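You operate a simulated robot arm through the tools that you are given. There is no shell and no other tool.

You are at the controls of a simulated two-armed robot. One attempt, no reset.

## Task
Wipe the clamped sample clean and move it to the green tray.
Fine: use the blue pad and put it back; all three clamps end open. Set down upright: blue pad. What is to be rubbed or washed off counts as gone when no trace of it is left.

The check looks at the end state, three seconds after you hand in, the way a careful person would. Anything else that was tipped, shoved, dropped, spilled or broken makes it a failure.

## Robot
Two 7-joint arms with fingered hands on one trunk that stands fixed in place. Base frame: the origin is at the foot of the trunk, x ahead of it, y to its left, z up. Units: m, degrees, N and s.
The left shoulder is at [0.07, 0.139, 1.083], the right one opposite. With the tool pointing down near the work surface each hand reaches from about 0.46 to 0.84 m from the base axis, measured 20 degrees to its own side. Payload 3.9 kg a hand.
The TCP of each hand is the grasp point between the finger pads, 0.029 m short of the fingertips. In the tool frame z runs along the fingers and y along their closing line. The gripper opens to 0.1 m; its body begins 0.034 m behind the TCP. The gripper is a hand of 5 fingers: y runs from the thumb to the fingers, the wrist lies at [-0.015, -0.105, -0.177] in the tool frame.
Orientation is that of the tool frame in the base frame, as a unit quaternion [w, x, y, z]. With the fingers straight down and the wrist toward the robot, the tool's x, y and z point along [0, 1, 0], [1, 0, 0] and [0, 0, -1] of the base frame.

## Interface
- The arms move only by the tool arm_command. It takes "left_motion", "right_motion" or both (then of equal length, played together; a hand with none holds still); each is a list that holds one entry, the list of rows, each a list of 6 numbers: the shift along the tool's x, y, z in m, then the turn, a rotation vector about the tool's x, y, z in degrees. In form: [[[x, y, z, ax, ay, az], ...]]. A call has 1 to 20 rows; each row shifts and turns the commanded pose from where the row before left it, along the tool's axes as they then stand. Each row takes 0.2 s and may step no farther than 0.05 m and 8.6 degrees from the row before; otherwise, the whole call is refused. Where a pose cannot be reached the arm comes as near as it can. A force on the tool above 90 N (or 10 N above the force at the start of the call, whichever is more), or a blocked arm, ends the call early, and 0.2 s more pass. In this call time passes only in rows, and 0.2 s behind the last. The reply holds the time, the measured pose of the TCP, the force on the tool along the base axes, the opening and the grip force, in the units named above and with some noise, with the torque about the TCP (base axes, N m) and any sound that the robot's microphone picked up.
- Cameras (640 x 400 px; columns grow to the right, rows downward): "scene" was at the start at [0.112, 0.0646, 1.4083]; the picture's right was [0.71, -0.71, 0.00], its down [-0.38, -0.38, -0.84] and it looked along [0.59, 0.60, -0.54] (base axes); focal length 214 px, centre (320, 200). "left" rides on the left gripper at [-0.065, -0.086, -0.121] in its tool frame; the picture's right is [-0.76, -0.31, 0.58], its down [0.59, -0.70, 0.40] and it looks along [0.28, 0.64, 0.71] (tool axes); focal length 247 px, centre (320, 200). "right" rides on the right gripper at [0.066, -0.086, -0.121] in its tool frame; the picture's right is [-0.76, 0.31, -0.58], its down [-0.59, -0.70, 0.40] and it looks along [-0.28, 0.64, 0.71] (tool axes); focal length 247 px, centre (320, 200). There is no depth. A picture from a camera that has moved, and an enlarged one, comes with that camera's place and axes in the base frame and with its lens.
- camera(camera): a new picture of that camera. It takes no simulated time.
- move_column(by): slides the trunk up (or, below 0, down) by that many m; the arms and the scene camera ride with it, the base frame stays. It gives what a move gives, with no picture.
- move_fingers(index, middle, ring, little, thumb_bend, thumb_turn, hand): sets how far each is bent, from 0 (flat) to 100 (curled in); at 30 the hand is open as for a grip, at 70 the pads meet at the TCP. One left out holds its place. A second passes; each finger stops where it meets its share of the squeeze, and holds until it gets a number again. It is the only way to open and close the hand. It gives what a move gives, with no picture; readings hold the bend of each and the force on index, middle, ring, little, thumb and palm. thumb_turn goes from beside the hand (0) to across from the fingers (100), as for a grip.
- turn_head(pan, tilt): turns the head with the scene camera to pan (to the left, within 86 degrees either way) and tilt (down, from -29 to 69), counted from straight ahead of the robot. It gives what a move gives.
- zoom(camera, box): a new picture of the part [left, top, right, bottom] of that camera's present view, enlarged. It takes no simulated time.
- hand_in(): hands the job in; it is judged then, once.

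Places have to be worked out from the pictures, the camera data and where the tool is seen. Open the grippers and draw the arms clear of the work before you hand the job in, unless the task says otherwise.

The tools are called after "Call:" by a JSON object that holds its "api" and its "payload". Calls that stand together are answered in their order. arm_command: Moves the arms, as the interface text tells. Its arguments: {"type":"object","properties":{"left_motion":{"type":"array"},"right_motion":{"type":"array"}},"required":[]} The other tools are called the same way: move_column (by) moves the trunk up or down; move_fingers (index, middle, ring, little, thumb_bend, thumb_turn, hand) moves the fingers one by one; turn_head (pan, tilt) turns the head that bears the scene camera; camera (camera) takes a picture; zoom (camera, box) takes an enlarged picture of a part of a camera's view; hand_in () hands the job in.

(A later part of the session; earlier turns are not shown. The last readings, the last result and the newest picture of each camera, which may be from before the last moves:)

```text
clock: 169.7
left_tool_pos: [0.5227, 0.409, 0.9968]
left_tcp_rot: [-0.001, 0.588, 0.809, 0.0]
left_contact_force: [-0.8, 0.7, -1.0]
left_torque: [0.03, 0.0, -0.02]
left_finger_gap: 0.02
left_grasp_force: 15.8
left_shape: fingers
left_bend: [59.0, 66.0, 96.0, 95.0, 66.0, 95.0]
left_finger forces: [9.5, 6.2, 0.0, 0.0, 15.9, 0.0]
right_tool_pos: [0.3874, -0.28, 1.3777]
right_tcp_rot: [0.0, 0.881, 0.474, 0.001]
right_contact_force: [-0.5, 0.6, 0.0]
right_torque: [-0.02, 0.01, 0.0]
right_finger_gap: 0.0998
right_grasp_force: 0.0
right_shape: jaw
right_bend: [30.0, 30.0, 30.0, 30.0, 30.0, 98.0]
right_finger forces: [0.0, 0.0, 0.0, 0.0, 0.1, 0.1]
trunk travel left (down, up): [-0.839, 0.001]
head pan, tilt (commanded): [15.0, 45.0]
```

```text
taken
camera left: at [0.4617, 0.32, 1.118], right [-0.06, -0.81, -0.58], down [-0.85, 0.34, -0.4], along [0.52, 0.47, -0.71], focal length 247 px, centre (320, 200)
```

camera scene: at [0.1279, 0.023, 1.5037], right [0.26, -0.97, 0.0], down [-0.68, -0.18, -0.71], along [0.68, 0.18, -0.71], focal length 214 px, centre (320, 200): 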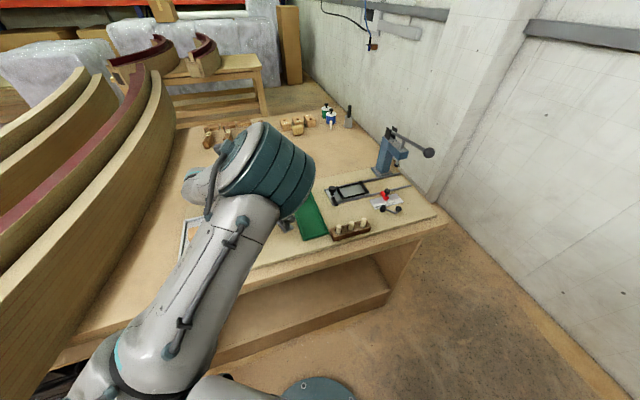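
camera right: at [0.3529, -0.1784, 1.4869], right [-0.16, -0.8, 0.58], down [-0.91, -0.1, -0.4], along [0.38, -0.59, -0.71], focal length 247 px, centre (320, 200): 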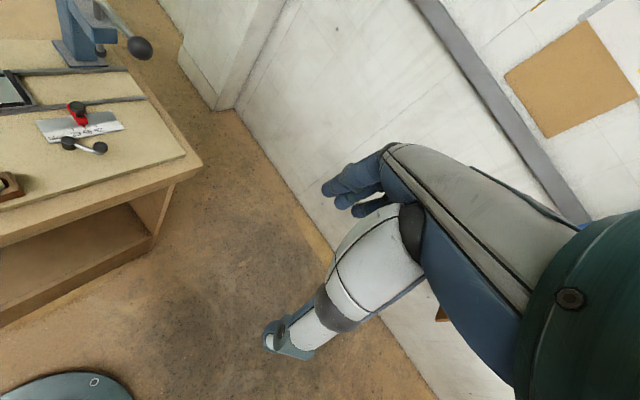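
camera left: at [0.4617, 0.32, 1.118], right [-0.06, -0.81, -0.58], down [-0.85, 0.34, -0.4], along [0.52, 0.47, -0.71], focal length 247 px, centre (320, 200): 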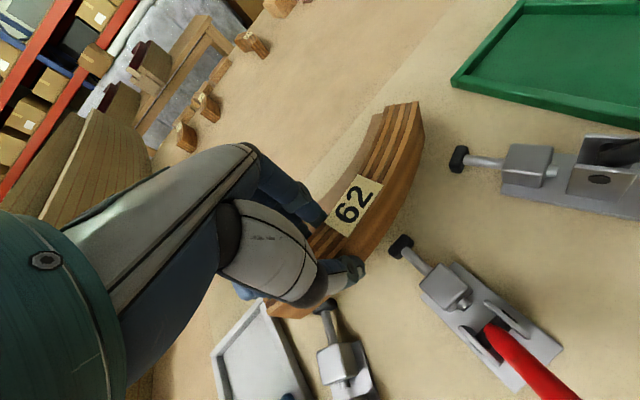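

The sample is lifted with the hand. I raise further to z≈1.10 and check the grip.

Call:
{"api": "arm_command", "payload": {"left_motion": [[[0, 0, -0.025, 0, 0, 0], [0, 0, -0.03, 0, 0, 0], [0, 0, -0.03, 0, 0, 0], [0, 0, -0.025, 0, 0, 0]]]}}

Call:
{"api": "camera", "payload": {"camera": "left"}}

Call:
{"api": "zoom", "payload": {"camera": "left", "box": [240, 80, 460, 340]}}

Call:
{"api": "camera", "payload": {"camera": "scene"}}

```text
clock: 170.7
left_tool_pos: [0.5242, 0.4123, 1.1062]
left_tcp_rot: [0.008, 0.583, 0.812, -0.008]
left_contact_force: [0.2, 0.1, -0.4]
left_torque: [0.0, 0.01, -0.01]
left_finger_gap: 0.0195
left_grasp_force: 16.1
left_shape: fingers
left_bend: [59.0, 66.0, 96.0, 95.0, 66.0, 94.0]
left_finger forces: [9.3, 6.2, 0.0, 0.1, 15.9, 0.1]
right_tool_pos: [0.3881, -0.2803, 1.3781]
right_tcp_rot: [-0.001, 0.88, 0.474, 0.001]
right_contact_force: [0.2, -1.0, 0.6]
right_torque: [0.01, -0.03, 0.01]
right_finger_gap: 0.0999
right_grasp_force: 0.0
right_shape: jaw
right_bend: [30.0, 30.0, 30.0, 30.0, 30.0, 98.0]
right_finger forces: [0.0, 0.0, 0.0, 0.0, 0.0, 0.1]
trunk travel left (down, up): [-0.839, 0.001]
head pan, tilt (commanded): [15.0, 45.0]
```

```text
taken
camera left: at [0.462, 0.3258, 1.2284], right [-0.05, -0.83, -0.56], down [-0.85, 0.33, -0.41], along [0.52, 0.46, -0.72], focal length 247 px, centre (320, 200)
```

left: 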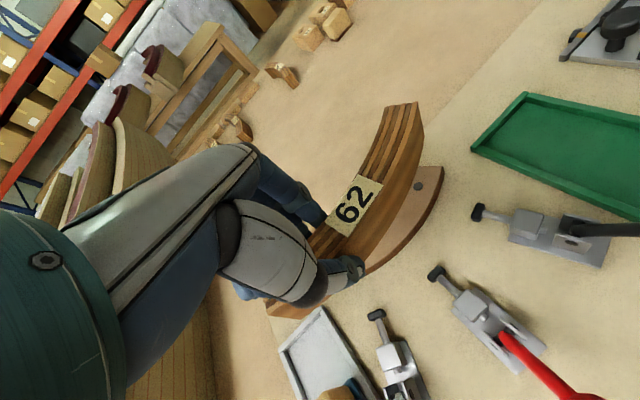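

```text
1.54 times, centred on (350, 210) of left
camera zoom: at [0.462, 0.3258, 1.2284], right [-0.05, -0.83, -0.56], down [-0.85, 0.33, -0.41], along [0.52, 0.46, -0.72], focal length 380 px, centre (274, 185)
```

zoom: 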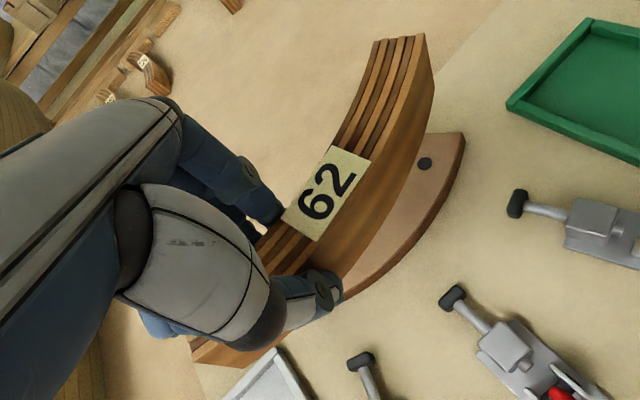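

```text
taken
camera scene: at [0.1267, 0.0225, 1.5038], right [0.26, -0.97, 0.0], down [-0.68, -0.18, -0.71], along [0.68, 0.18, -0.71], focal length 214 px, centre (320, 200)
```

scene: 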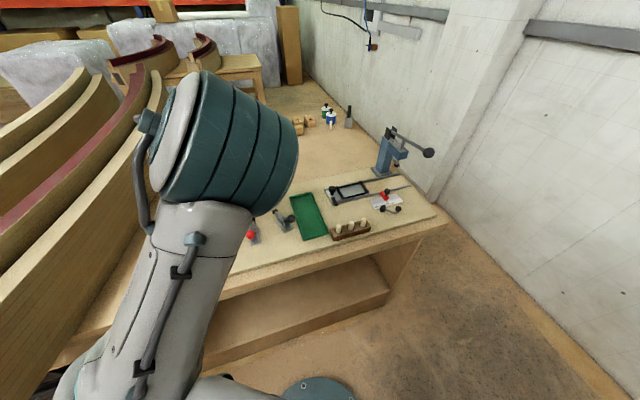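

The sample hangs securely in the grip (16 N), turned ~13° in the fingers. The tray's centre computes to (0.603, 0.196) with its long axis at 33.6°. I first move outward to (0.61, 0.40, 1.14), as that posture lets me turn the hand safely.

Call:
{"api": "arm_command", "payload": {"left_motion": [[[0, 0.02, -0.01, 0, 0, 0], [-0.005, 0.025, -0.01, 0, 0, 0], [-0.008, 0.025, -0.01, 0, 0, 0], [-0.008, 0.02, -0.005, 0, 0, 0]]]}}

Call:
{"api": "camera", "payload": {"camera": "left"}}

Call:
{"api": "camera", "payload": {"camera": "scene"}}

```text
clock: 171.7
left_tool_pos: [0.6183, 0.4162, 1.1411]
left_tcp_rot: [-0.003, 0.588, 0.809, 0.0]
left_contact_force: [1.0, 0.0, -1.0]
left_torque: [0.04, -0.01, -0.03]
left_finger_gap: 0.0195
left_grasp_force: 15.2
left_shape: fingers
left_bend: [60.0, 66.0, 96.0, 95.0, 66.0, 94.0]
left_finger forces: [9.3, 6.2, 0.2, 0.1, 15.7, 0.1]
right_tool_pos: [0.3882, -0.2796, 1.3773]
right_tcp_rot: [-0.002, 0.881, 0.474, 0.0]
right_contact_force: [-0.1, 0.0, 0.2]
right_torque: [0.01, 0.03, 0.01]
right_finger_gap: 0.0999
right_grasp_force: 0.0
right_shape: jaw
right_bend: [30.0, 30.0, 30.0, 30.0, 30.0, 98.0]
right_finger forces: [0.0, 0.1, 0.0, 0.0, 0.0, 0.1]
trunk travel left (down, up): [-0.839, 0.001]
head pan, tilt (commanded): [15.0, 45.0]
```

```text
taken
camera left: at [0.5564, 0.3282, 1.2619], right [-0.06, -0.81, -0.58], down [-0.85, 0.34, -0.39], along [0.52, 0.47, -0.71], focal length 247 px, centre (320, 200)
```

left: 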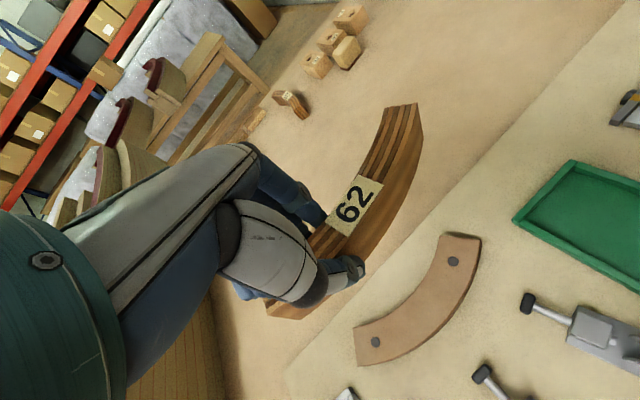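

```text
taken
camera scene: at [0.1289, 0.0228, 1.5036], right [0.26, -0.97, 0.0], down [-0.68, -0.18, -0.71], along [0.68, 0.18, -0.71], focal length 214 px, centre (320, 200)
```

scene: 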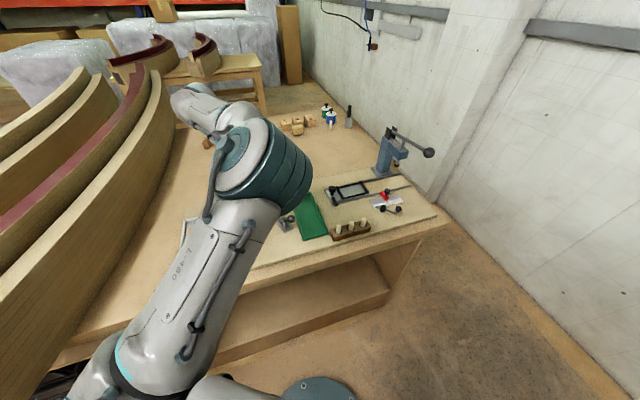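

All good. I turn the hand gently toward negative headings (3° per row).

Call:
{"api": "arm_command", "payload": {"left_motion": [[[0, 0, 0, 0, 0, 3], [0, 0, 0, 0, 0, 3], [0, 0, 0, 0, 0, 3], [0, 0, 0, 0, 0, 3], [0, 0, 0, 0, 0, 3], [0, 0, 0, 0, 0, 3], [0, 0, 0, 0, 0, 3], [0, 0, 0, 0, 0, 3], [0, 0, 0, 0, 0, 3], [0, 0, 0, 0, 0, 3], [0, 0, 0, 0, 0, 3], [0, 0, 0, 0, 0, 3]]]}}

Call:
{"api": "camera", "payload": {"camera": "left"}}

Call:
{"api": "camera", "payload": {"camera": "scene"}}

```text
clock: 174.3
left_tool_pos: [0.6168, 0.4169, 1.1417]
left_tcp_rot: [-0.001, 0.809, 0.587, -0.001]
left_contact_force: [-0.8, 0.0, -1.2]
left_torque: [0.01, 0.0, 0.03]
left_finger_gap: 0.0196
left_grasp_force: 15.9
left_shape: fingers
left_bend: [60.0, 66.0, 96.0, 95.0, 66.0, 94.0]
left_finger forces: [9.2, 6.4, 0.0, 0.0, 15.7, 0.0]
right_tool_pos: [0.3885, -0.2788, 1.3793]
right_tcp_rot: [0.0, 0.881, 0.473, 0.001]
right_contact_force: [-0.2, 0.6, 0.4]
right_torque: [-0.01, -0.01, 0.0]
right_finger_gap: 0.0997
right_grasp_force: 0.1
right_shape: jaw
right_bend: [30.0, 30.0, 30.0, 30.0, 30.0, 98.0]
right_finger forces: [0.0, 0.0, 0.0, 0.0, 0.1, 0.0]
trunk travel left (down, up): [-0.839, 0.001]
head pan, tilt (commanded): [15.0, 45.0]
```

```text
taken
camera left: at [0.5148, 0.3815, 1.2627], right [-0.53, -0.62, -0.58], down [-0.49, 0.78, -0.4], along [0.7, 0.07, -0.71], focal length 247 px, centre (320, 200)
```

left: 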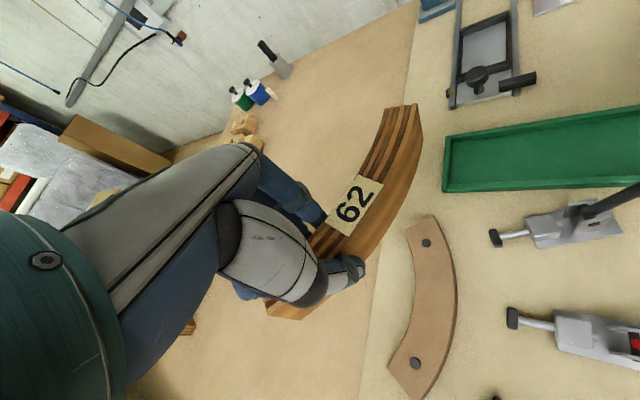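

```text
taken
camera scene: at [0.1278, 0.0228, 1.5037], right [0.26, -0.97, 0.0], down [-0.68, -0.18, -0.71], along [0.68, 0.18, -0.71], focal length 214 px, centre (320, 200)
```

scene: 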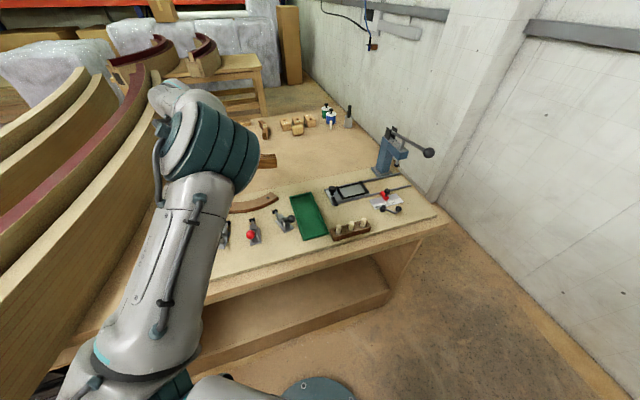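

Smooth so far (heading −18°). I continue to about −50°.

Call:
{"api": "arm_command", "payload": {"left_motion": [[[0, 0, 0, 0, 0, 3], [0, 0, 0, 0, 0, 3], [0, 0, 0, 0, 0, 3], [0, 0, 0, 0, 0, 3], [0, 0, 0, 0, 0, 3], [0, 0, 0, 0, 0, 3], [0, 0, 0, 0, 0, 3], [0, 0, 0, 0, 0, 3], [0, 0, 0, 0, 0, 3], [0, 0, 0, 0, 0, 3], [0, 0, 0, 0, 0, 3]]]}}

Call:
{"api": "camera", "payload": {"camera": "scene"}}

```text
clock: 176.7
left_tool_pos: [0.6172, 0.4173, 1.1425]
left_tcp_rot: [0.0, 0.943, 0.332, -0.001]
left_contact_force: [0.5, -0.4, -1.2]
left_torque: [0.02, -0.05, 0.04]
left_finger_gap: 0.0199
left_grasp_force: 15.0
left_shape: fingers
left_bend: [60.0, 73.0, 96.0, 95.0, 66.0, 94.0]
left_finger forces: [9.2, 6.7, 0.1, 0.1, 15.8, 0.0]
right_tool_pos: [0.3887, -0.2795, 1.3789]
right_tcp_rot: [0.0, 0.881, 0.474, 0.0]
right_contact_force: [0.3, -1.2, -0.2]
right_torque: [0.0, -0.02, 0.0]
right_finger_gap: 0.0998
right_grasp_force: 0.0
right_shape: jaw
right_bend: [30.0, 30.0, 30.0, 30.0, 30.0, 98.0]
right_finger forces: [0.1, 0.0, 0.1, 0.0, 0.0, 0.0]
trunk travel left (down, up): [-0.839, 0.001]
head pan, tilt (commanded): [15.0, 45.0]
```

```text
taken
camera scene: at [0.1279, 0.0229, 1.5037], right [0.26, -0.97, 0.0], down [-0.68, -0.18, -0.71], along [0.68, 0.18, -0.71], focal length 214 px, centre (320, 200)
```

scene: 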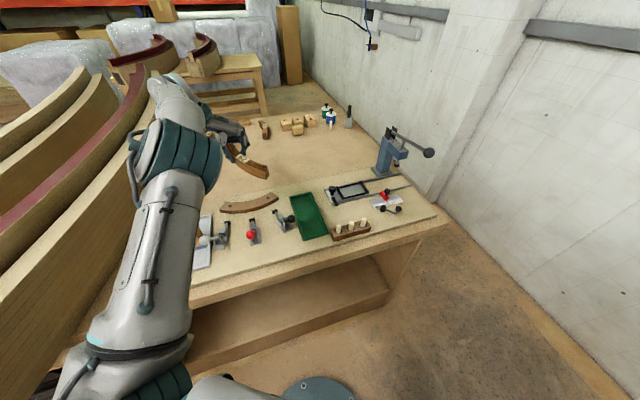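

Exact pose at heading −51°. The middle finger bent further, so I check how the sample sits in the grip.

Call:
{"api": "camera", "payload": {"camera": "left"}}

Call:
{"api": "zoom", "payload": {"camera": "left", "box": [230, 80, 450, 330]}}

Call:
{"api": "zoom", "payload": {"camera": "scene", "box": [180, 80, 340, 250]}}

```text
taken
camera left: at [0.5119, 0.4427, 1.2629], right [-0.78, -0.24, -0.58], down [0.02, 0.92, -0.4], along [0.62, -0.32, -0.71], focal length 247 px, centre (320, 200)
```

left: 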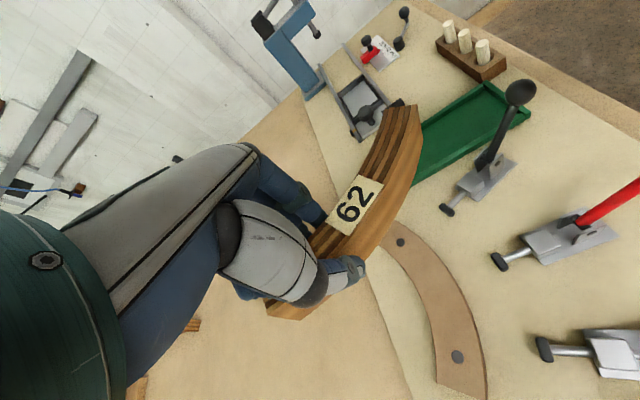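

```text
1.60 times, centred on (340, 205) of left
camera zoom: at [0.5119, 0.4427, 1.2629], right [-0.78, -0.24, -0.58], down [0.02, 0.92, -0.4], along [0.62, -0.32, -0.71], focal length 395 px, centre (288, 192)
```

zoom: 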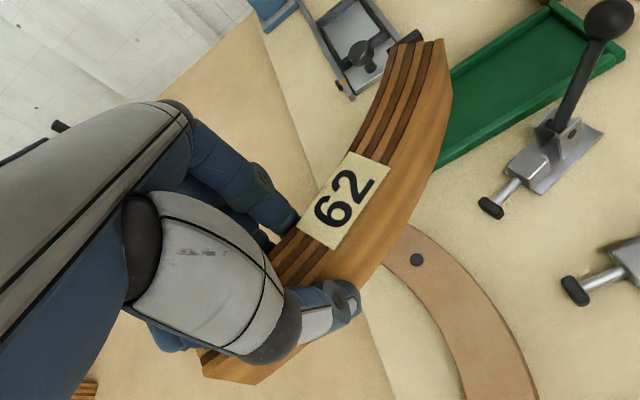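

```text
2.35 times, centred on (260, 165) of scene
camera zoom: at [0.1279, 0.0229, 1.5037], right [0.26, -0.97, 0.0], down [-0.68, -0.18, -0.71], along [0.68, 0.18, -0.71], focal length 505 px, centre (461, 282)
```

zoom: 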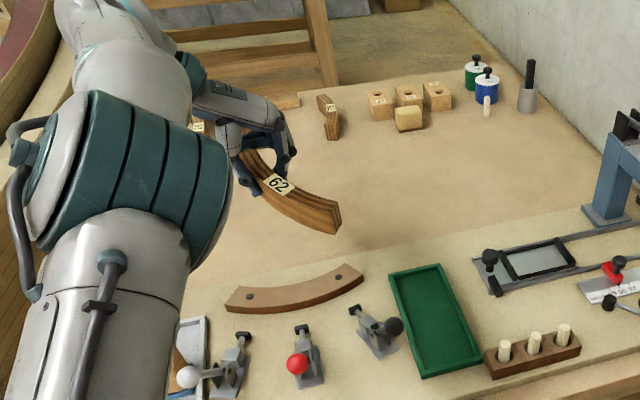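

The sample sits unchanged in the grip. I move right toward (0.62, 0.32) while turning a little further negative.

Call:
{"api": "arm_command", "payload": {"left_motion": [[[-0.0146, 0.0194, 0, 0, 0, 2.2], [-0.0146, 0.0194, 0, 0, 0, 2.2], [-0.0146, 0.0194, 0, 0, 0, 2.2], [-0.0146, 0.0194, 0, 0, 0, 2.2]]]}}

Call:
{"api": "camera", "payload": {"camera": "scene"}}

```text
clock: 177.7
left_tool_pos: [0.6151, 0.3179, 1.1421]
left_tcp_rot: [-0.001, 0.965, 0.261, -0.001]
left_contact_force: [0.9, 0.0, -1.0]
left_torque: [0.01, -0.06, 0.0]
left_finger_gap: 0.0197
left_grasp_force: 15.4
left_shape: fingers
left_bend: [60.0, 73.0, 96.0, 95.0, 66.0, 94.0]
left_finger forces: [9.3, 6.4, 0.1, 0.0, 15.7, 0.0]
right_tool_pos: [0.388, -0.281, 1.3782]
right_tcp_rot: [-0.001, 0.881, 0.473, 0.0]
right_contact_force: [0.4, -1.0, 0.6]
right_torque: [-0.01, 0.01, 0.0]
right_finger_gap: 0.0998
right_grasp_force: 0.0
right_shape: jaw
right_bend: [30.0, 30.0, 30.0, 30.0, 30.0, 98.0]
right_finger forces: [0.1, 0.0, 0.1, 0.1, 0.1, 0.1]
trunk travel left (down, up): [-0.839, 0.001]
head pan, tilt (commanded): [15.0, 45.0]
```

```text
taken
camera scene: at [0.1277, 0.0208, 1.5038], right [0.26, -0.97, 0.0], down [-0.68, -0.18, -0.71], along [0.68, 0.18, -0.71], focal length 214 px, centre (320, 200)
```

scene: 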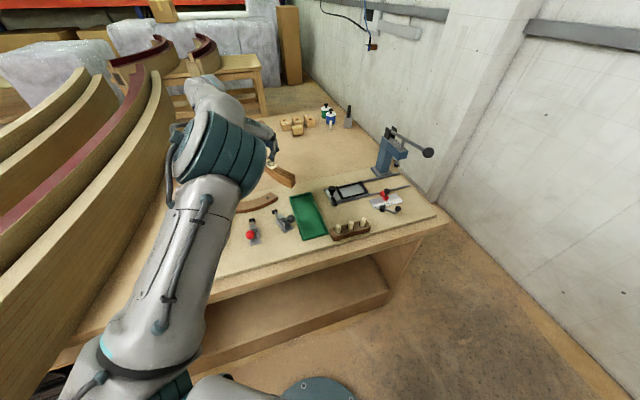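

Exact. I continue to the place above the tray, (0.635, 0.21), turning to about −76°.

Call:
{"api": "arm_command", "payload": {"left_motion": [[[-0.0075, 0.0265, 0, 0, 0, 4], [-0.0065, 0.027, 0, 0, 0, 4], [-0.0045, 0.027, 0, 0, 0, 4], [-0.0035, 0.027, 0, 0, 0, 4]]]}}

Call:
{"api": "camera", "payload": {"camera": "scene"}}

Call:
{"api": "camera", "payload": {"camera": "left"}}

```text
clock: 178.7
left_tool_pos: [0.6406, 0.2092, 1.1434]
left_tcp_rot: [-0.002, 0.992, 0.123, -0.001]
left_contact_force: [-0.4, -0.5, -0.7]
left_torque: [0.05, -0.05, 0.01]
left_finger_gap: 0.0192
left_grasp_force: 15.8
left_shape: fingers
left_bend: [60.0, 73.0, 96.0, 95.0, 66.0, 94.0]
left_finger forces: [9.3, 6.5, 0.0, 0.0, 15.7, 0.0]
right_tool_pos: [0.3881, -0.2801, 1.3785]
right_tcp_rot: [-0.001, 0.881, 0.474, 0.001]
right_contact_force: [0.1, -0.7, -0.1]
right_torque: [-0.02, 0.0, 0.03]
right_finger_gap: 0.0999
right_grasp_force: 0.1
right_shape: jaw
right_bend: [30.0, 30.0, 30.0, 30.0, 30.0, 98.0]
right_finger forces: [0.0, 0.0, 0.0, 0.1, 0.0, 0.1]
trunk travel left (down, up): [-0.839, 0.001]
head pan, tilt (commanded): [15.0, 45.0]
```

```text
taken
camera scene: at [0.1283, 0.0211, 1.5037], right [0.26, -0.97, 0.0], down [-0.68, -0.18, -0.71], along [0.68, 0.18, -0.71], focal length 214 px, centre (320, 200)
```

scene: 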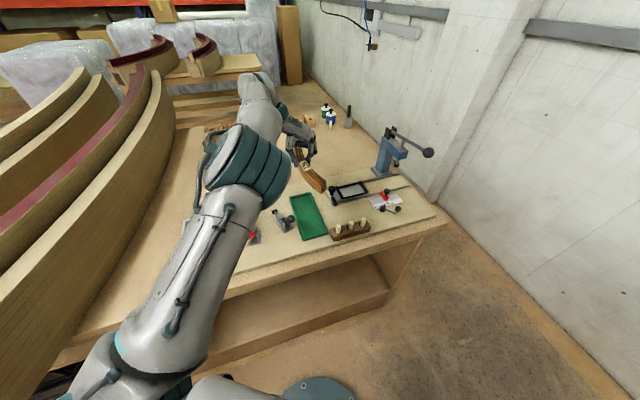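

```text
taken
camera left: at [0.5557, 0.2776, 1.2642], right [-0.81, 0.11, -0.57], down [0.4, 0.83, -0.4], along [0.43, -0.55, -0.71], focal length 247 px, centre (320, 200)
```

left: 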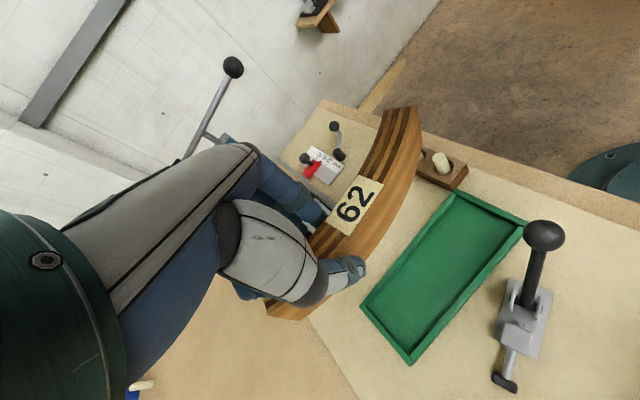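

Right over the tray at heading −76°, pose exact. I zoom to compare the sample's direction with the tray's.

Call:
{"api": "zoom", "payload": {"camera": "left", "box": [250, 90, 450, 330]}}

Call:
{"api": "zoom", "payload": {"camera": "left", "box": [340, 160, 560, 390]}}

Call:
{"api": "zoom", "payload": {"camera": "scene", "box": [230, 110, 400, 260]}}

```text
1.67 times, centred on (350, 210) of left
camera zoom: at [0.5557, 0.2776, 1.2642], right [-0.81, 0.11, -0.57], down [0.4, 0.83, -0.4], along [0.43, -0.55, -0.71], focal length 412 px, centre (270, 183)
```

zoom: 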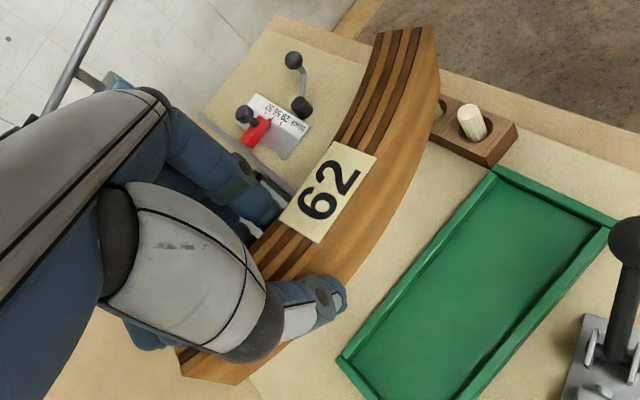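

```text
1.74 times, centred on (450, 275) of left
camera zoom: at [0.5557, 0.2776, 1.2642], right [-0.81, 0.11, -0.57], down [0.4, 0.83, -0.4], along [0.43, -0.55, -0.71], focal length 430 px, centre (94, 70)
```

zoom: 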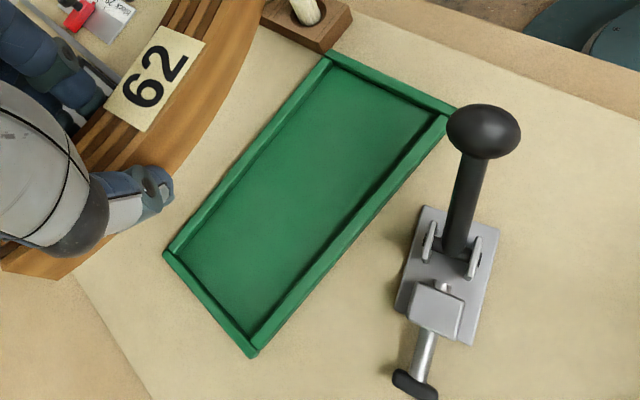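

```text
2.67 times, centred on (315, 185) of scene
camera zoom: at [0.1283, 0.0211, 1.5037], right [0.26, -0.97, 0.0], down [-0.68, -0.18, -0.71], along [0.68, 0.18, -0.71], focal length 572 px, centre (333, 240)
```

zoom: 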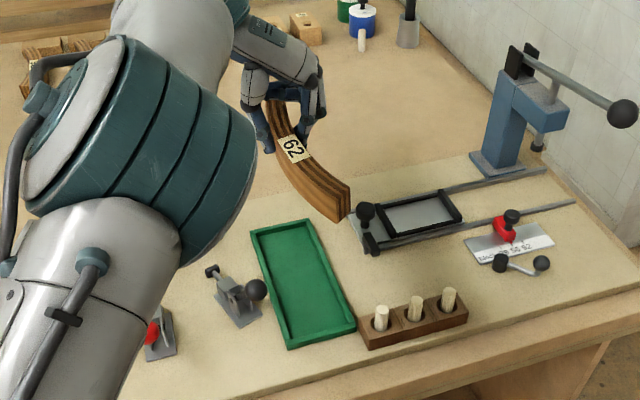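

The sample's direction is within 4° of the tray's axis and it is centred over it (its far-from-grip end droops a little). I shift 4 mm left and descend to z≈1.035.

Call:
{"api": "arm_command", "payload": {"left_motion": [[[-0.0013, -0.0037, 0.02, 0, 0, 0], [0, 0, 0.03, 0, 0, 0], [0, 0, 0.03, 0, 0, 0], [0, 0, 0.027, 0, 0, 0]]]}}

Call:
{"api": "camera", "payload": {"camera": "left"}}

Call:
{"api": "zoom", "payload": {"camera": "scene", "box": [230, 110, 400, 260]}}

```text
clock: 179.7
left_tool_pos: [0.6374, 0.2165, 1.0344]
left_tcp_rot: [0.0, 0.992, 0.124, -0.001]
left_contact_force: [0.4, 0.8, -1.1]
left_torque: [0.04, 0.0, -0.03]
left_finger_gap: 0.0196
left_grasp_force: 15.9
left_shape: fingers
left_bend: [60.0, 73.0, 96.0, 95.0, 66.0, 94.0]
left_finger forces: [9.1, 6.6, 0.0, 0.0, 15.8, 0.0]
right_tool_pos: [0.389, -0.2786, 1.379]
right_tcp_rot: [0.0, 0.88, 0.474, 0.0]
right_contact_force: [-0.2, -0.7, -0.1]
right_torque: [0.02, 0.03, -0.01]
right_finger_gap: 0.0996
right_grasp_force: 0.1
right_shape: jaw
right_bend: [30.0, 30.0, 30.0, 30.0, 30.0, 98.0]
right_finger forces: [0.0, 0.1, 0.1, 0.1, 0.0, 0.1]
trunk travel left (down, up): [-0.839, 0.001]
head pan, tilt (commanded): [15.0, 45.0]
```

```text
taken
camera left: at [0.5538, 0.2848, 1.1553], right [-0.81, 0.11, -0.58], down [0.4, 0.83, -0.4], along [0.43, -0.55, -0.71], focal length 247 px, centre (320, 200)
```

left: 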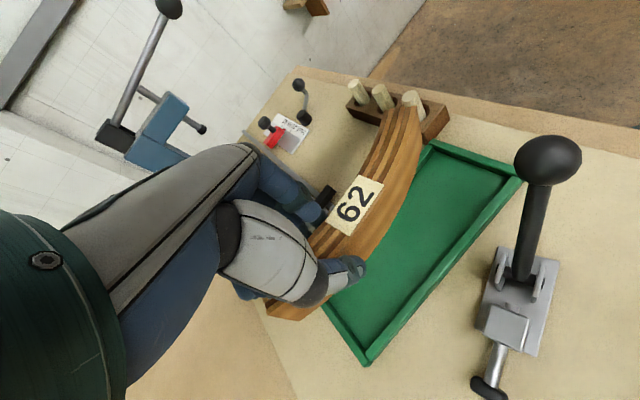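

```text
2.67 times, centred on (315, 185) of scene
camera zoom: at [0.1285, 0.0229, 1.5037], right [0.26, -0.97, 0.0], down [-0.68, -0.18, -0.71], along [0.68, 0.18, -0.71], focal length 572 px, centre (333, 240)
```

zoom: 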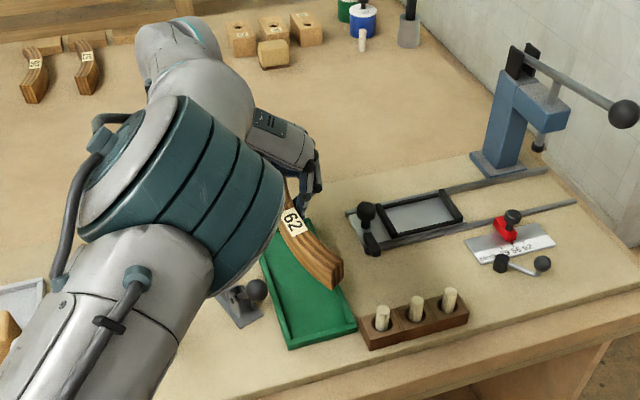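

The scene view suggests the drooping end is a bit close to the tray's right wall, so I shift ~9 mm left and turn 3° more, then look again.

Call:
{"api": "arm_command", "payload": {"left_motion": [[[-0.0015, -0.0043, 0, 0, 0, 1.5], [-0.0015, -0.0043, 0, 0, 0, 1.5], [0, 0, 0.008, 0, 0, 0]]]}}

Call:
{"api": "camera", "payload": {"camera": "left"}}

Call:
{"api": "zoom", "payload": {"camera": "scene", "box": [260, 160, 360, 260]}}

```text
clock: 180.5
left_tool_pos: [0.6333, 0.223, 1.0261]
left_tcp_rot: [-0.001, 0.995, 0.098, -0.001]
left_contact_force: [-0.1, 0.4, -0.8]
left_torque: [0.01, -0.04, 0.01]
left_finger_gap: 0.0195
left_grasp_force: 16.1
left_shape: fingers
left_bend: [60.0, 73.0, 96.0, 95.0, 66.0, 94.0]
left_finger forces: [9.3, 6.5, 0.0, 0.0, 15.8, 0.1]
right_tool_pos: [0.3881, -0.2792, 1.379]
right_tcp_rot: [-0.001, 0.881, 0.474, 0.0]
right_contact_force: [-0.1, -0.4, 0.0]
right_torque: [0.02, -0.04, 0.01]
right_finger_gap: 0.0997
right_grasp_force: 0.0
right_shape: jaw
right_bend: [30.0, 30.0, 30.0, 30.0, 30.0, 98.0]
right_finger forces: [0.0, 0.0, 0.1, 0.0, 0.0, 0.0]
trunk travel left (down, up): [-0.839, 0.001]
head pan, tilt (commanded): [15.0, 45.0]
```

```text
taken
camera left: at [0.5515, 0.2947, 1.1479], right [-0.8, 0.15, -0.57], down [0.44, 0.8, -0.4], along [0.4, -0.57, -0.71], focal length 247 px, centre (320, 200)
```

left: 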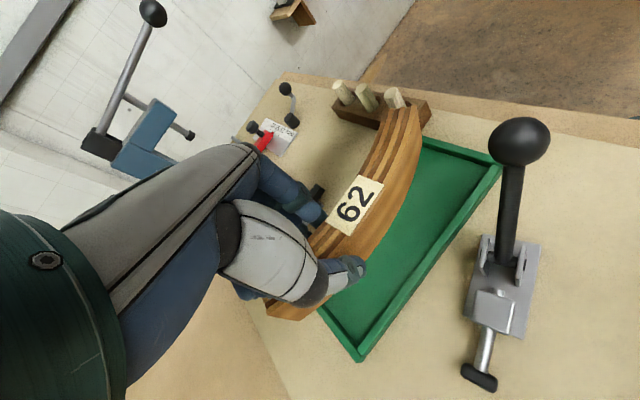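

```text
4.00 times, centred on (310, 210) of scene
camera zoom: at [0.1279, 0.0222, 1.5037], right [0.26, -0.97, 0.0], down [-0.68, -0.18, -0.71], along [0.68, 0.18, -0.71], focal length 858 px, centre (360, 160)
```

zoom: 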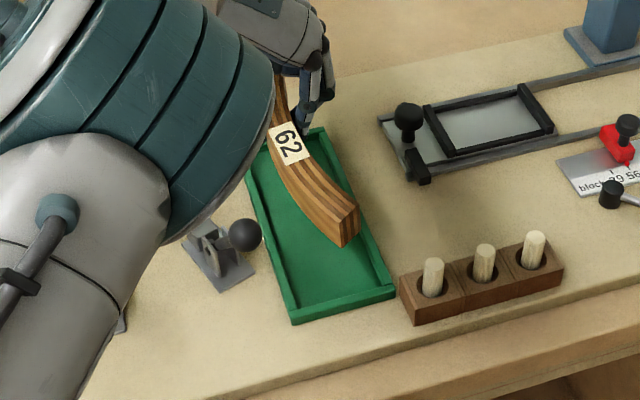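

Both views put the sample inside the tray with about 1 cm margins. I nudge 4 mm toward the tray's near end and descend to z≈1.003.

Call:
{"api": "arm_command", "payload": {"left_motion": [[[-0.0037, 0.0015, 0.006, 0, 0, 0], [0, 0, 0.009, 0, 0, 0], [0, 0, 0.008, 0, 0, 0]]]}}

Call:
{"api": "zoom", "payload": {"camera": "scene", "box": [260, 160, 360, 260]}}

Call:
{"api": "camera", "payload": {"camera": "left"}}

```text
clock: 181.3
left_tool_pos: [0.6282, 0.2202, 1.0039]
left_tcp_rot: [-0.001, 0.995, 0.098, -0.002]
left_contact_force: [0.0, 0.5, -0.6]
left_torque: [0.01, -0.02, -0.01]
left_finger_gap: 0.0194
left_grasp_force: 15.3
left_shape: fingers
left_bend: [60.0, 73.0, 96.0, 95.0, 66.0, 94.0]
left_finger forces: [9.2, 6.5, 0.1, 0.1, 15.8, 0.0]
right_tool_pos: [0.3888, -0.2793, 1.3778]
right_tcp_rot: [-0.002, 0.881, 0.472, 0.0]
right_contact_force: [-0.2, -0.2, 0.9]
right_torque: [-0.02, 0.02, 0.02]
right_finger_gap: 0.0996
right_grasp_force: 0.2
right_shape: jaw
right_bend: [30.0, 30.0, 30.0, 30.0, 30.0, 98.0]
right_finger forces: [0.1, 0.0, 0.0, 0.1, 0.1, 0.0]
trunk travel left (down, up): [-0.839, 0.001]
head pan, tilt (commanded): [15.0, 45.0]
```

```text
4.00 times, centred on (310, 210) of scene
camera zoom: at [0.128, 0.0227, 1.5037], right [0.26, -0.97, 0.0], down [-0.68, -0.18, -0.71], along [0.68, 0.18, -0.71], focal length 858 px, centre (360, 160)
```

zoom: 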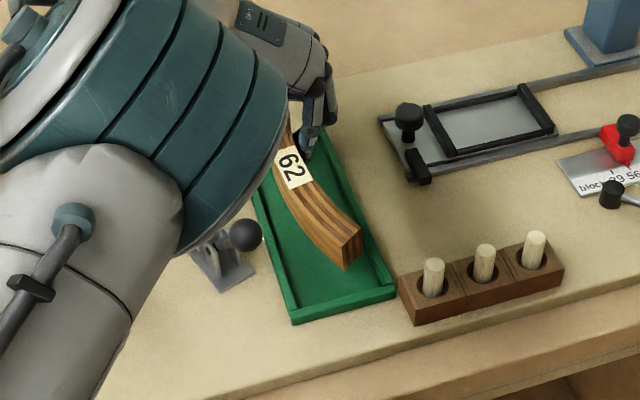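

```text
taken
camera left: at [0.5473, 0.2921, 1.1252], right [-0.8, 0.15, -0.58], down [0.44, 0.8, -0.4], along [0.4, -0.57, -0.71], focal length 247 px, centre (320, 200)
```

left: 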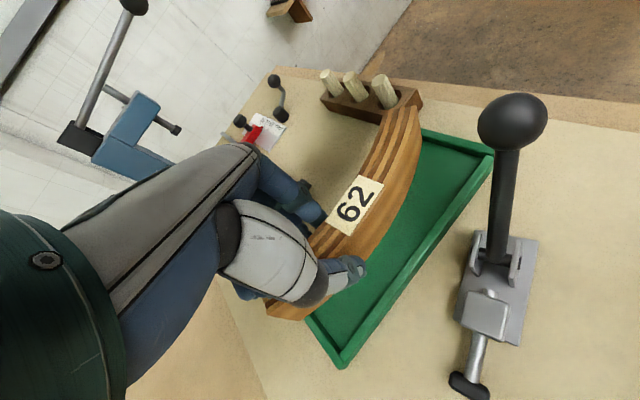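

Well placed: clear margins on all sides. I lower slowly until the drooping end touches the tray floor.

Call:
{"api": "arm_command", "payload": {"left_motion": [[[0, 0, 0.004, 0, 0, 0], [0, 0, 0.004, 0, 0, 0], [0, 0, 0.004, 0, 0, 0]]]}}

Call:
{"api": "zoom", "payload": {"camera": "scene", "box": [260, 160, 360, 260]}}

```text
clock: 182.1
left_tool_pos: [0.628, 0.2213, 0.9921]
left_tcp_rot: [0.0, 0.995, 0.097, -0.002]
left_contact_force: [-0.2, 0.3, -1.3]
left_torque: [0.06, -0.04, 0.02]
left_finger_gap: 0.0197
left_grasp_force: 15.5
left_shape: fingers
left_bend: [60.0, 73.0, 96.0, 95.0, 66.0, 94.0]
left_finger forces: [9.1, 6.5, 0.0, 0.0, 15.8, 0.0]
right_tool_pos: [0.3878, -0.2794, 1.3786]
right_tcp_rot: [0.0, 0.881, 0.473, 0.001]
right_contact_force: [0.2, 0.0, -0.5]
right_torque: [0.0, 0.01, -0.01]
right_finger_gap: 0.0997
right_grasp_force: 0.2
right_shape: jaw
right_bend: [30.0, 30.0, 30.0, 30.0, 30.0, 98.0]
right_finger forces: [0.1, 0.0, 0.0, 0.1, 0.0, 0.0]
trunk travel left (down, up): [-0.839, 0.001]
head pan, tilt (commanded): [15.0, 45.0]
```

```text
4.00 times, centred on (310, 210) of scene
camera zoom: at [0.1277, 0.0225, 1.5037], right [0.26, -0.97, 0.0], down [-0.68, -0.18, -0.71], along [0.68, 0.18, -0.71], focal length 858 px, centre (360, 160)
```

zoom: 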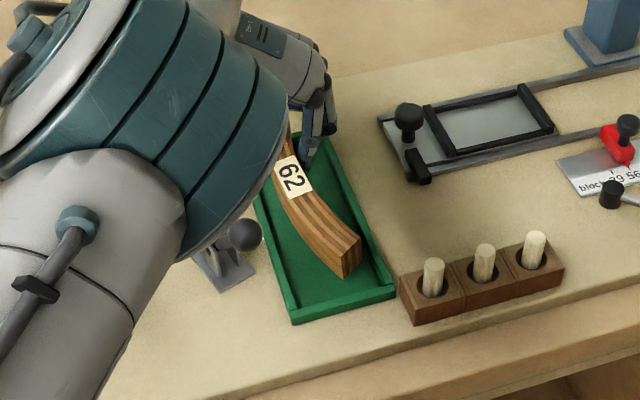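

No contact yet. I continue lowering.

Call:
{"api": "arm_command", "payload": {"left_motion": [[[0, 0, 0.003, 0, 0, 0], [0, 0, 0.003, 0, 0, 0], [0, 0, 0.003, 0, 0, 0]]]}}

Call:
{"api": "zoom", "payload": {"camera": "scene", "box": [260, 160, 360, 260]}}

```text
clock: 182.9
left_tool_pos: [0.6284, 0.2204, 0.9825]
left_tcp_rot: [-0.001, 0.995, 0.098, 0.0]
left_contact_force: [-0.7, -0.3, -0.4]
left_torque: [0.05, -0.03, 0.02]
left_finger_gap: 0.0192
left_grasp_force: 15.8
left_shape: fingers
left_bend: [60.0, 73.0, 96.0, 95.0, 66.0, 94.0]
left_finger forces: [9.1, 6.6, 0.1, 0.0, 15.8, 0.0]
right_tool_pos: [0.3879, -0.2795, 1.3787]
right_tcp_rot: [-0.001, 0.881, 0.473, -0.001]
right_contact_force: [-0.5, 0.0, -0.8]
right_torque: [0.03, -0.01, -0.01]
right_finger_gap: 0.0997
right_grasp_force: 0.1
right_shape: jaw
right_bend: [30.0, 30.0, 30.0, 30.0, 30.0, 98.0]
right_finger forces: [0.0, 0.1, 0.0, 0.1, 0.0, 0.1]
trunk travel left (down, up): [-0.839, 0.001]
head pan, tilt (commanded): [15.0, 45.0]
```

```text
4.00 times, centred on (310, 210) of scene
camera zoom: at [0.1278, 0.0225, 1.5037], right [0.26, -0.97, 0.0], down [-0.68, -0.18, -0.71], along [0.68, 0.18, -0.71], focal length 858 px, centre (360, 160)
```

zoom: 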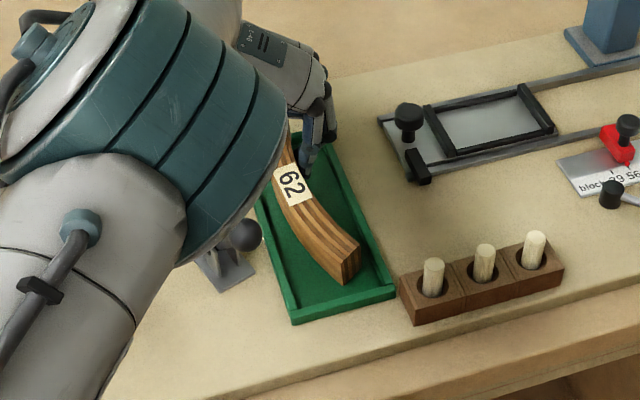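

Still no contact at 0.9825; I continue in 3 mm steps.

Call:
{"api": "arm_command", "payload": {"left_motion": [[[0, 0, 0.003, 0, 0, 0], [0, 0, 0.003, 0, 0, 0]]]}}

Call:
{"api": "zoom", "payload": {"camera": "scene", "box": [260, 160, 360, 260]}}

```text
clock: 183.5
left_tool_pos: [0.6284, 0.2222, 0.9772]
left_tcp_rot: [0.0, 0.995, 0.098, -0.001]
left_contact_force: [-1.4, 0.1, -1.5]
left_torque: [-0.02, 0.0, 0.0]
left_finger_gap: 0.0194
left_grasp_force: 16.3
left_shape: fingers
left_bend: [60.0, 73.0, 96.0, 95.0, 66.0, 94.0]
left_finger forces: [9.5, 6.2, 0.0, 0.1, 15.8, 0.0]
right_tool_pos: [0.388, -0.2789, 1.3782]
right_tcp_rot: [0.001, 0.881, 0.474, 0.0]
right_contact_force: [-0.1, 0.6, 1.8]
right_torque: [-0.01, -0.03, -0.02]
right_finger_gap: 0.0999
right_grasp_force: 0.1
right_shape: jaw
right_bend: [30.0, 30.0, 30.0, 30.0, 30.0, 98.0]
right_finger forces: [0.1, 0.0, 0.0, 0.1, 0.0, 0.1]
trunk travel left (down, up): [-0.839, 0.001]
head pan, tilt (commanded): [15.0, 45.0]
```

```text
4.00 times, centred on (310, 210) of scene
camera zoom: at [0.1278, 0.0225, 1.5037], right [0.26, -0.97, 0.0], down [-0.68, -0.18, -0.71], along [0.68, 0.18, -0.71], focal length 858 px, centre (360, 160)
```

zoom: 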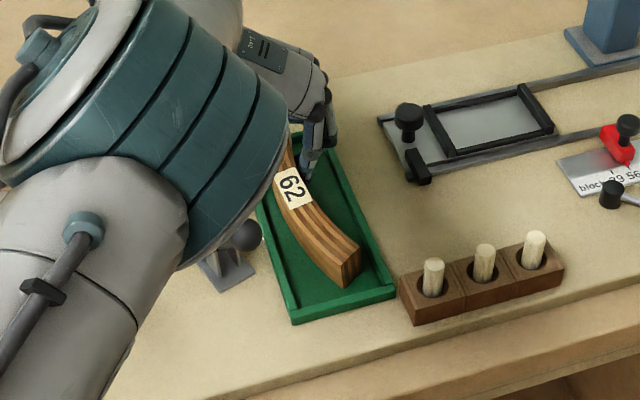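

Nearly down. Two more small steps.

Call:
{"api": "arm_command", "payload": {"left_motion": [[[0, 0, 0.003, 0, 0, 0], [0, 0, 0.003, 0, 0, 0]]]}}

```text
clock: 184.1
left_tool_pos: [0.6286, 0.2211, 0.9697]
left_tcp_rot: [-0.001, 0.995, 0.097, -0.002]
left_contact_force: [0.3, 0.4, -0.5]
left_torque: [-0.05, 0.01, 0.04]
left_finger_gap: 0.0197
left_grasp_force: 15.1
left_shape: fingers
left_bend: [60.0, 73.0, 96.0, 95.0, 66.0, 94.0]
left_finger forces: [10.1, 5.7, 0.0, 0.0, 15.9, 0.0]
right_tool_pos: [0.3895, -0.2801, 1.379]
right_tcp_rot: [0.0, 0.881, 0.474, 0.0]
right_contact_force: [0.4, 0.0, 0.2]
right_torque: [0.0, -0.02, 0.01]
right_finger_gap: 0.0998
right_grasp_force: 0.1
right_shape: jaw
right_bend: [30.0, 30.0, 30.0, 30.0, 30.0, 98.0]
right_finger forces: [0.1, 0.1, 0.0, 0.0, 0.0, 0.0]
trunk travel left (down, up): [-0.839, 0.001]
head pan, tilt (commanded): [15.0, 45.0]
```

Slight changes in finger forces suggest first contact. Another 4 mm.

Call:
{"api": "arm_command", "payload": {"left_motion": [[[0, 0, 0.002, 0, 0, 0], [0, 0, 0.002, 0, 0, 0]]]}}

Call:
{"api": "zoom", "payload": {"camera": "scene", "box": [260, 160, 360, 260]}}

Call:
{"api": "camera", "payload": {"camera": "left"}}

```text
clock: 184.7
left_tool_pos: [0.6297, 0.2211, 0.9665]
left_tcp_rot: [-0.001, 0.995, 0.097, 0.0]
left_contact_force: [-0.2, 0.9, 0.5]
left_torque: [-0.04, 0.04, -0.02]
left_finger_gap: 0.0194
left_grasp_force: 16.2
left_shape: fingers
left_bend: [60.0, 73.0, 96.0, 95.0, 66.0, 94.0]
left_finger forces: [10.7, 5.3, 0.0, 0.0, 15.8, 0.1]
right_tool_pos: [0.3882, -0.2785, 1.3778]
right_tcp_rot: [-0.001, 0.881, 0.472, 0.001]
right_contact_force: [0.0, -1.1, 0.7]
right_torque: [-0.04, 0.01, -0.05]
right_finger_gap: 0.0995
right_grasp_force: 0.0
right_shape: jaw
right_bend: [30.0, 30.0, 30.0, 30.0, 30.0, 98.0]
right_finger forces: [0.0, 0.0, 0.0, 0.0, 0.0, 0.0]
trunk travel left (down, up): [-0.839, 0.001]
head pan, tilt (commanded): [15.0, 45.0]
```

```text
4.00 times, centred on (310, 210) of scene
camera zoom: at [0.1276, 0.0225, 1.5038], right [0.26, -0.97, 0.0], down [-0.68, -0.18, -0.71], along [0.68, 0.18, -0.71], focal length 858 px, centre (360, 160)
```

zoom: 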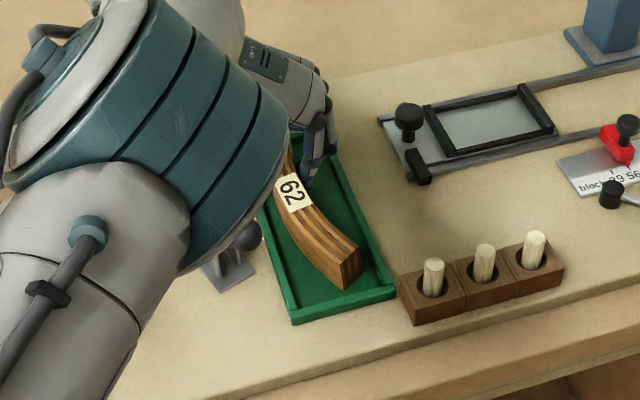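

```text
taken
camera left: at [0.5474, 0.2929, 1.088], right [-0.8, 0.15, -0.58], down [0.44, 0.8, -0.4], along [0.4, -0.57, -0.71], focal length 247 px, centre (320, 200)
```

left: 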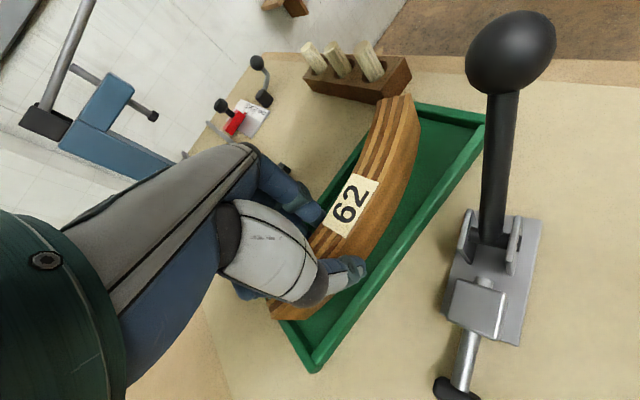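

The sample is touching down and levelling. I zoom in to check its ends against the tray walls.

Call:
{"api": "zoom", "payload": {"camera": "left", "box": [340, 70, 500, 200]}}

Call:
{"api": "zoom", "payload": {"camera": "left", "box": [240, 200, 420, 390]}}

Call:
{"api": "zoom", "payload": {"camera": "scene", "box": [290, 190, 345, 240]}}

```text
3.08 times, centred on (420, 135) of left
camera zoom: at [0.5474, 0.2929, 1.088], right [-0.8, 0.15, -0.58], down [0.44, 0.8, -0.4], along [0.4, -0.57, -0.71], focal length 760 px, centre (12, 400)
```

zoom: 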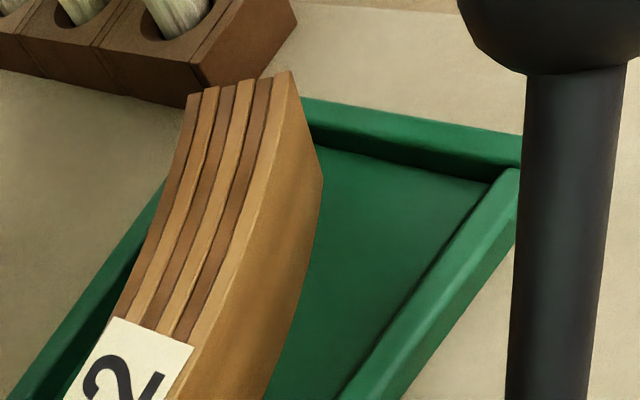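

```text
2.11 times, centred on (330, 295) of left
camera zoom: at [0.5474, 0.2929, 1.088], right [-0.8, 0.15, -0.58], down [0.44, 0.8, -0.4], along [0.4, -0.57, -0.71], focal length 520 px, centre (299, 0)
```

zoom: 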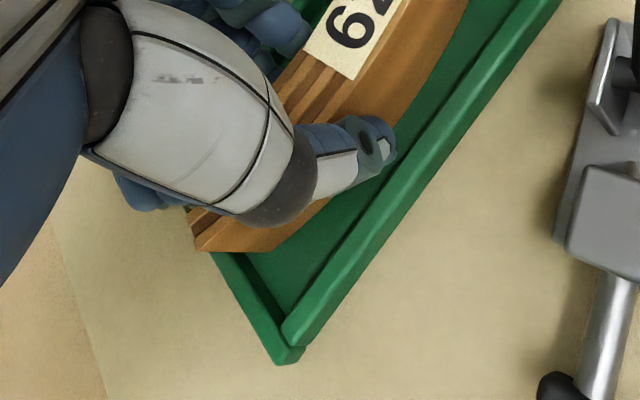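

```text
8.00 times, centred on (318, 215) of scene
camera zoom: at [0.1276, 0.0225, 1.5038], right [0.26, -0.97, 0.0], down [-0.68, -0.18, -0.71], along [0.68, 0.18, -0.71], focal length 1716 px, centre (340, 80)
```

zoom: 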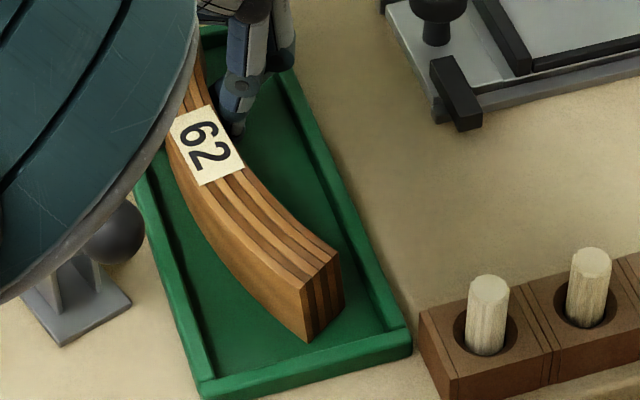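

Both ends lie inside the tray walls with ~1.5 cm margins. I press down another 3 mm to seat it flat.

Call:
{"api": "arm_command", "payload": {"left_motion": [[[0, 0, 0.002, 0, 0, 0], [0, 0, 0.002, 0, 0, 0]]]}}

Call:
{"api": "zoom", "payload": {"camera": "scene", "box": [290, 190, 345, 240]}}

```text
clock: 185.3
left_tool_pos: [0.628, 0.2214, 0.9645]
left_tcp_rot: [-0.001, 0.995, 0.098, 0.001]
left_contact_force: [2.2, 0.4, 6.8]
left_torque: [0.04, 0.08, 0.01]
left_finger_gap: 0.0193
left_grasp_force: 16.7
left_shape: fingers
left_bend: [60.0, 66.0, 96.0, 95.0, 66.0, 94.0]
left_finger forces: [12.1, 5.8, 0.1, 0.0, 16.2, 0.0]
right_tool_pos: [0.3873, -0.2805, 1.3786]
right_tcp_rot: [0.0, 0.881, 0.473, 0.002]
right_contact_force: [0.0, 0.0, -0.4]
right_torque: [0.02, -0.01, 0.02]
right_finger_gap: 0.0998
right_grasp_force: 0.2
right_shape: jaw
right_bend: [30.0, 30.0, 30.0, 30.0, 30.0, 98.0]
right_finger forces: [0.1, 0.0, 0.0, 0.0, 0.0, 0.0]
trunk travel left (down, up): [-0.839, 0.001]
head pan, tilt (commanded): [15.0, 45.0]
```

```text
8.00 times, centred on (318, 215) of scene
camera zoom: at [0.1267, 0.0219, 1.504], right [0.26, -0.97, 0.0], down [-0.68, -0.18, -0.71], along [0.68, 0.18, -0.71], focal length 1716 px, centre (340, 80)
```

zoom: 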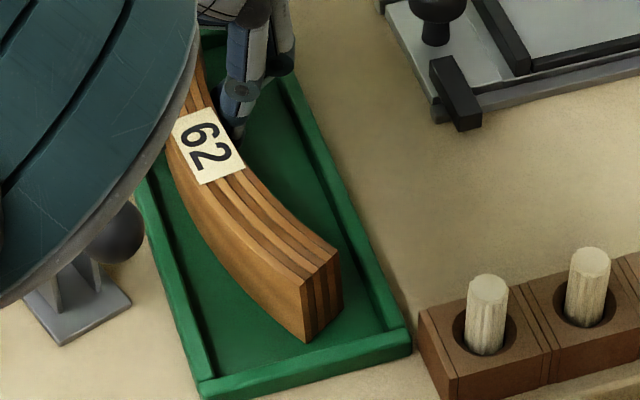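

Seated flat with ~8 N. I release by opening the fingers a little.

Call:
{"api": "move_fingers", "payload": {"hand": "left", "index": 54, "middle": 54, "thumb_bend": 54}}

Call:
{"api": "zoom", "payload": {"camera": "scene", "box": [290, 190, 345, 240]}}

Call:
{"api": "camera", "payload": {"camera": "left"}}

```text
clock: 186.3
left_tool_pos: [0.6276, 0.221, 0.9627]
left_tcp_rot: [0.0, 0.995, 0.097, -0.001]
left_contact_force: [0.7, -1.4, 1.2]
left_torque: [-0.05, -0.04, 0.0]
left_finger_gap: 0.0348
left_grasp_force: 1.0
left_shape: fingers
left_bend: [54.0, 54.0, 96.0, 95.0, 57.0, 98.0]
left_finger forces: [0.0, 0.0, 0.1, 0.0, 2.2, 0.1]
right_tool_pos: [0.3875, -0.2796, 1.3778]
right_tcp_rot: [-0.001, 0.881, 0.474, 0.001]
right_contact_force: [-1.0, 0.3, -0.4]
right_torque: [-0.02, 0.0, -0.02]
right_finger_gap: 0.0997
right_grasp_force: 0.0
right_shape: jaw
right_bend: [30.0, 30.0, 30.0, 30.0, 30.0, 98.0]
right_finger forces: [0.0, 0.0, 0.0, 0.0, 0.0, 0.0]
trunk travel left (down, up): [-0.839, 0.001]
head pan, tilt (commanded): [15.0, 45.0]
```

```text
8.00 times, centred on (318, 215) of scene
camera zoom: at [0.1276, 0.0219, 1.5037], right [0.26, -0.97, 0.0], down [-0.68, -0.18, -0.71], along [0.68, 0.18, -0.71], focal length 1716 px, centre (340, 80)
```

zoom: 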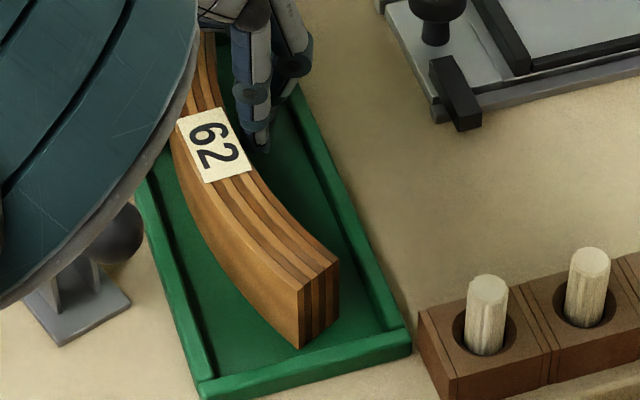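

```text
taken
camera left: at [0.547, 0.2928, 1.0841], right [-0.8, 0.16, -0.58], down [0.44, 0.8, -0.4], along [0.4, -0.57, -0.71], focal length 247 px, centre (320, 200)
```

left: 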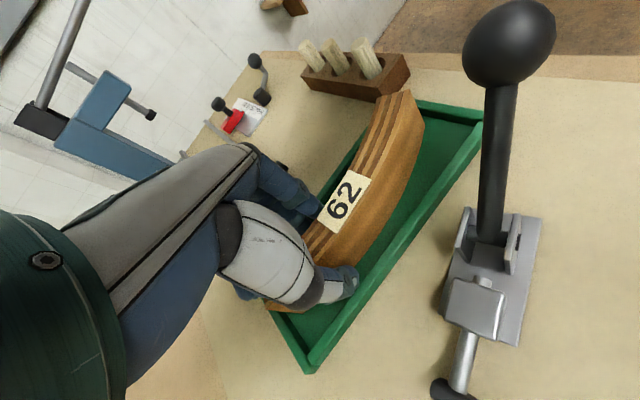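

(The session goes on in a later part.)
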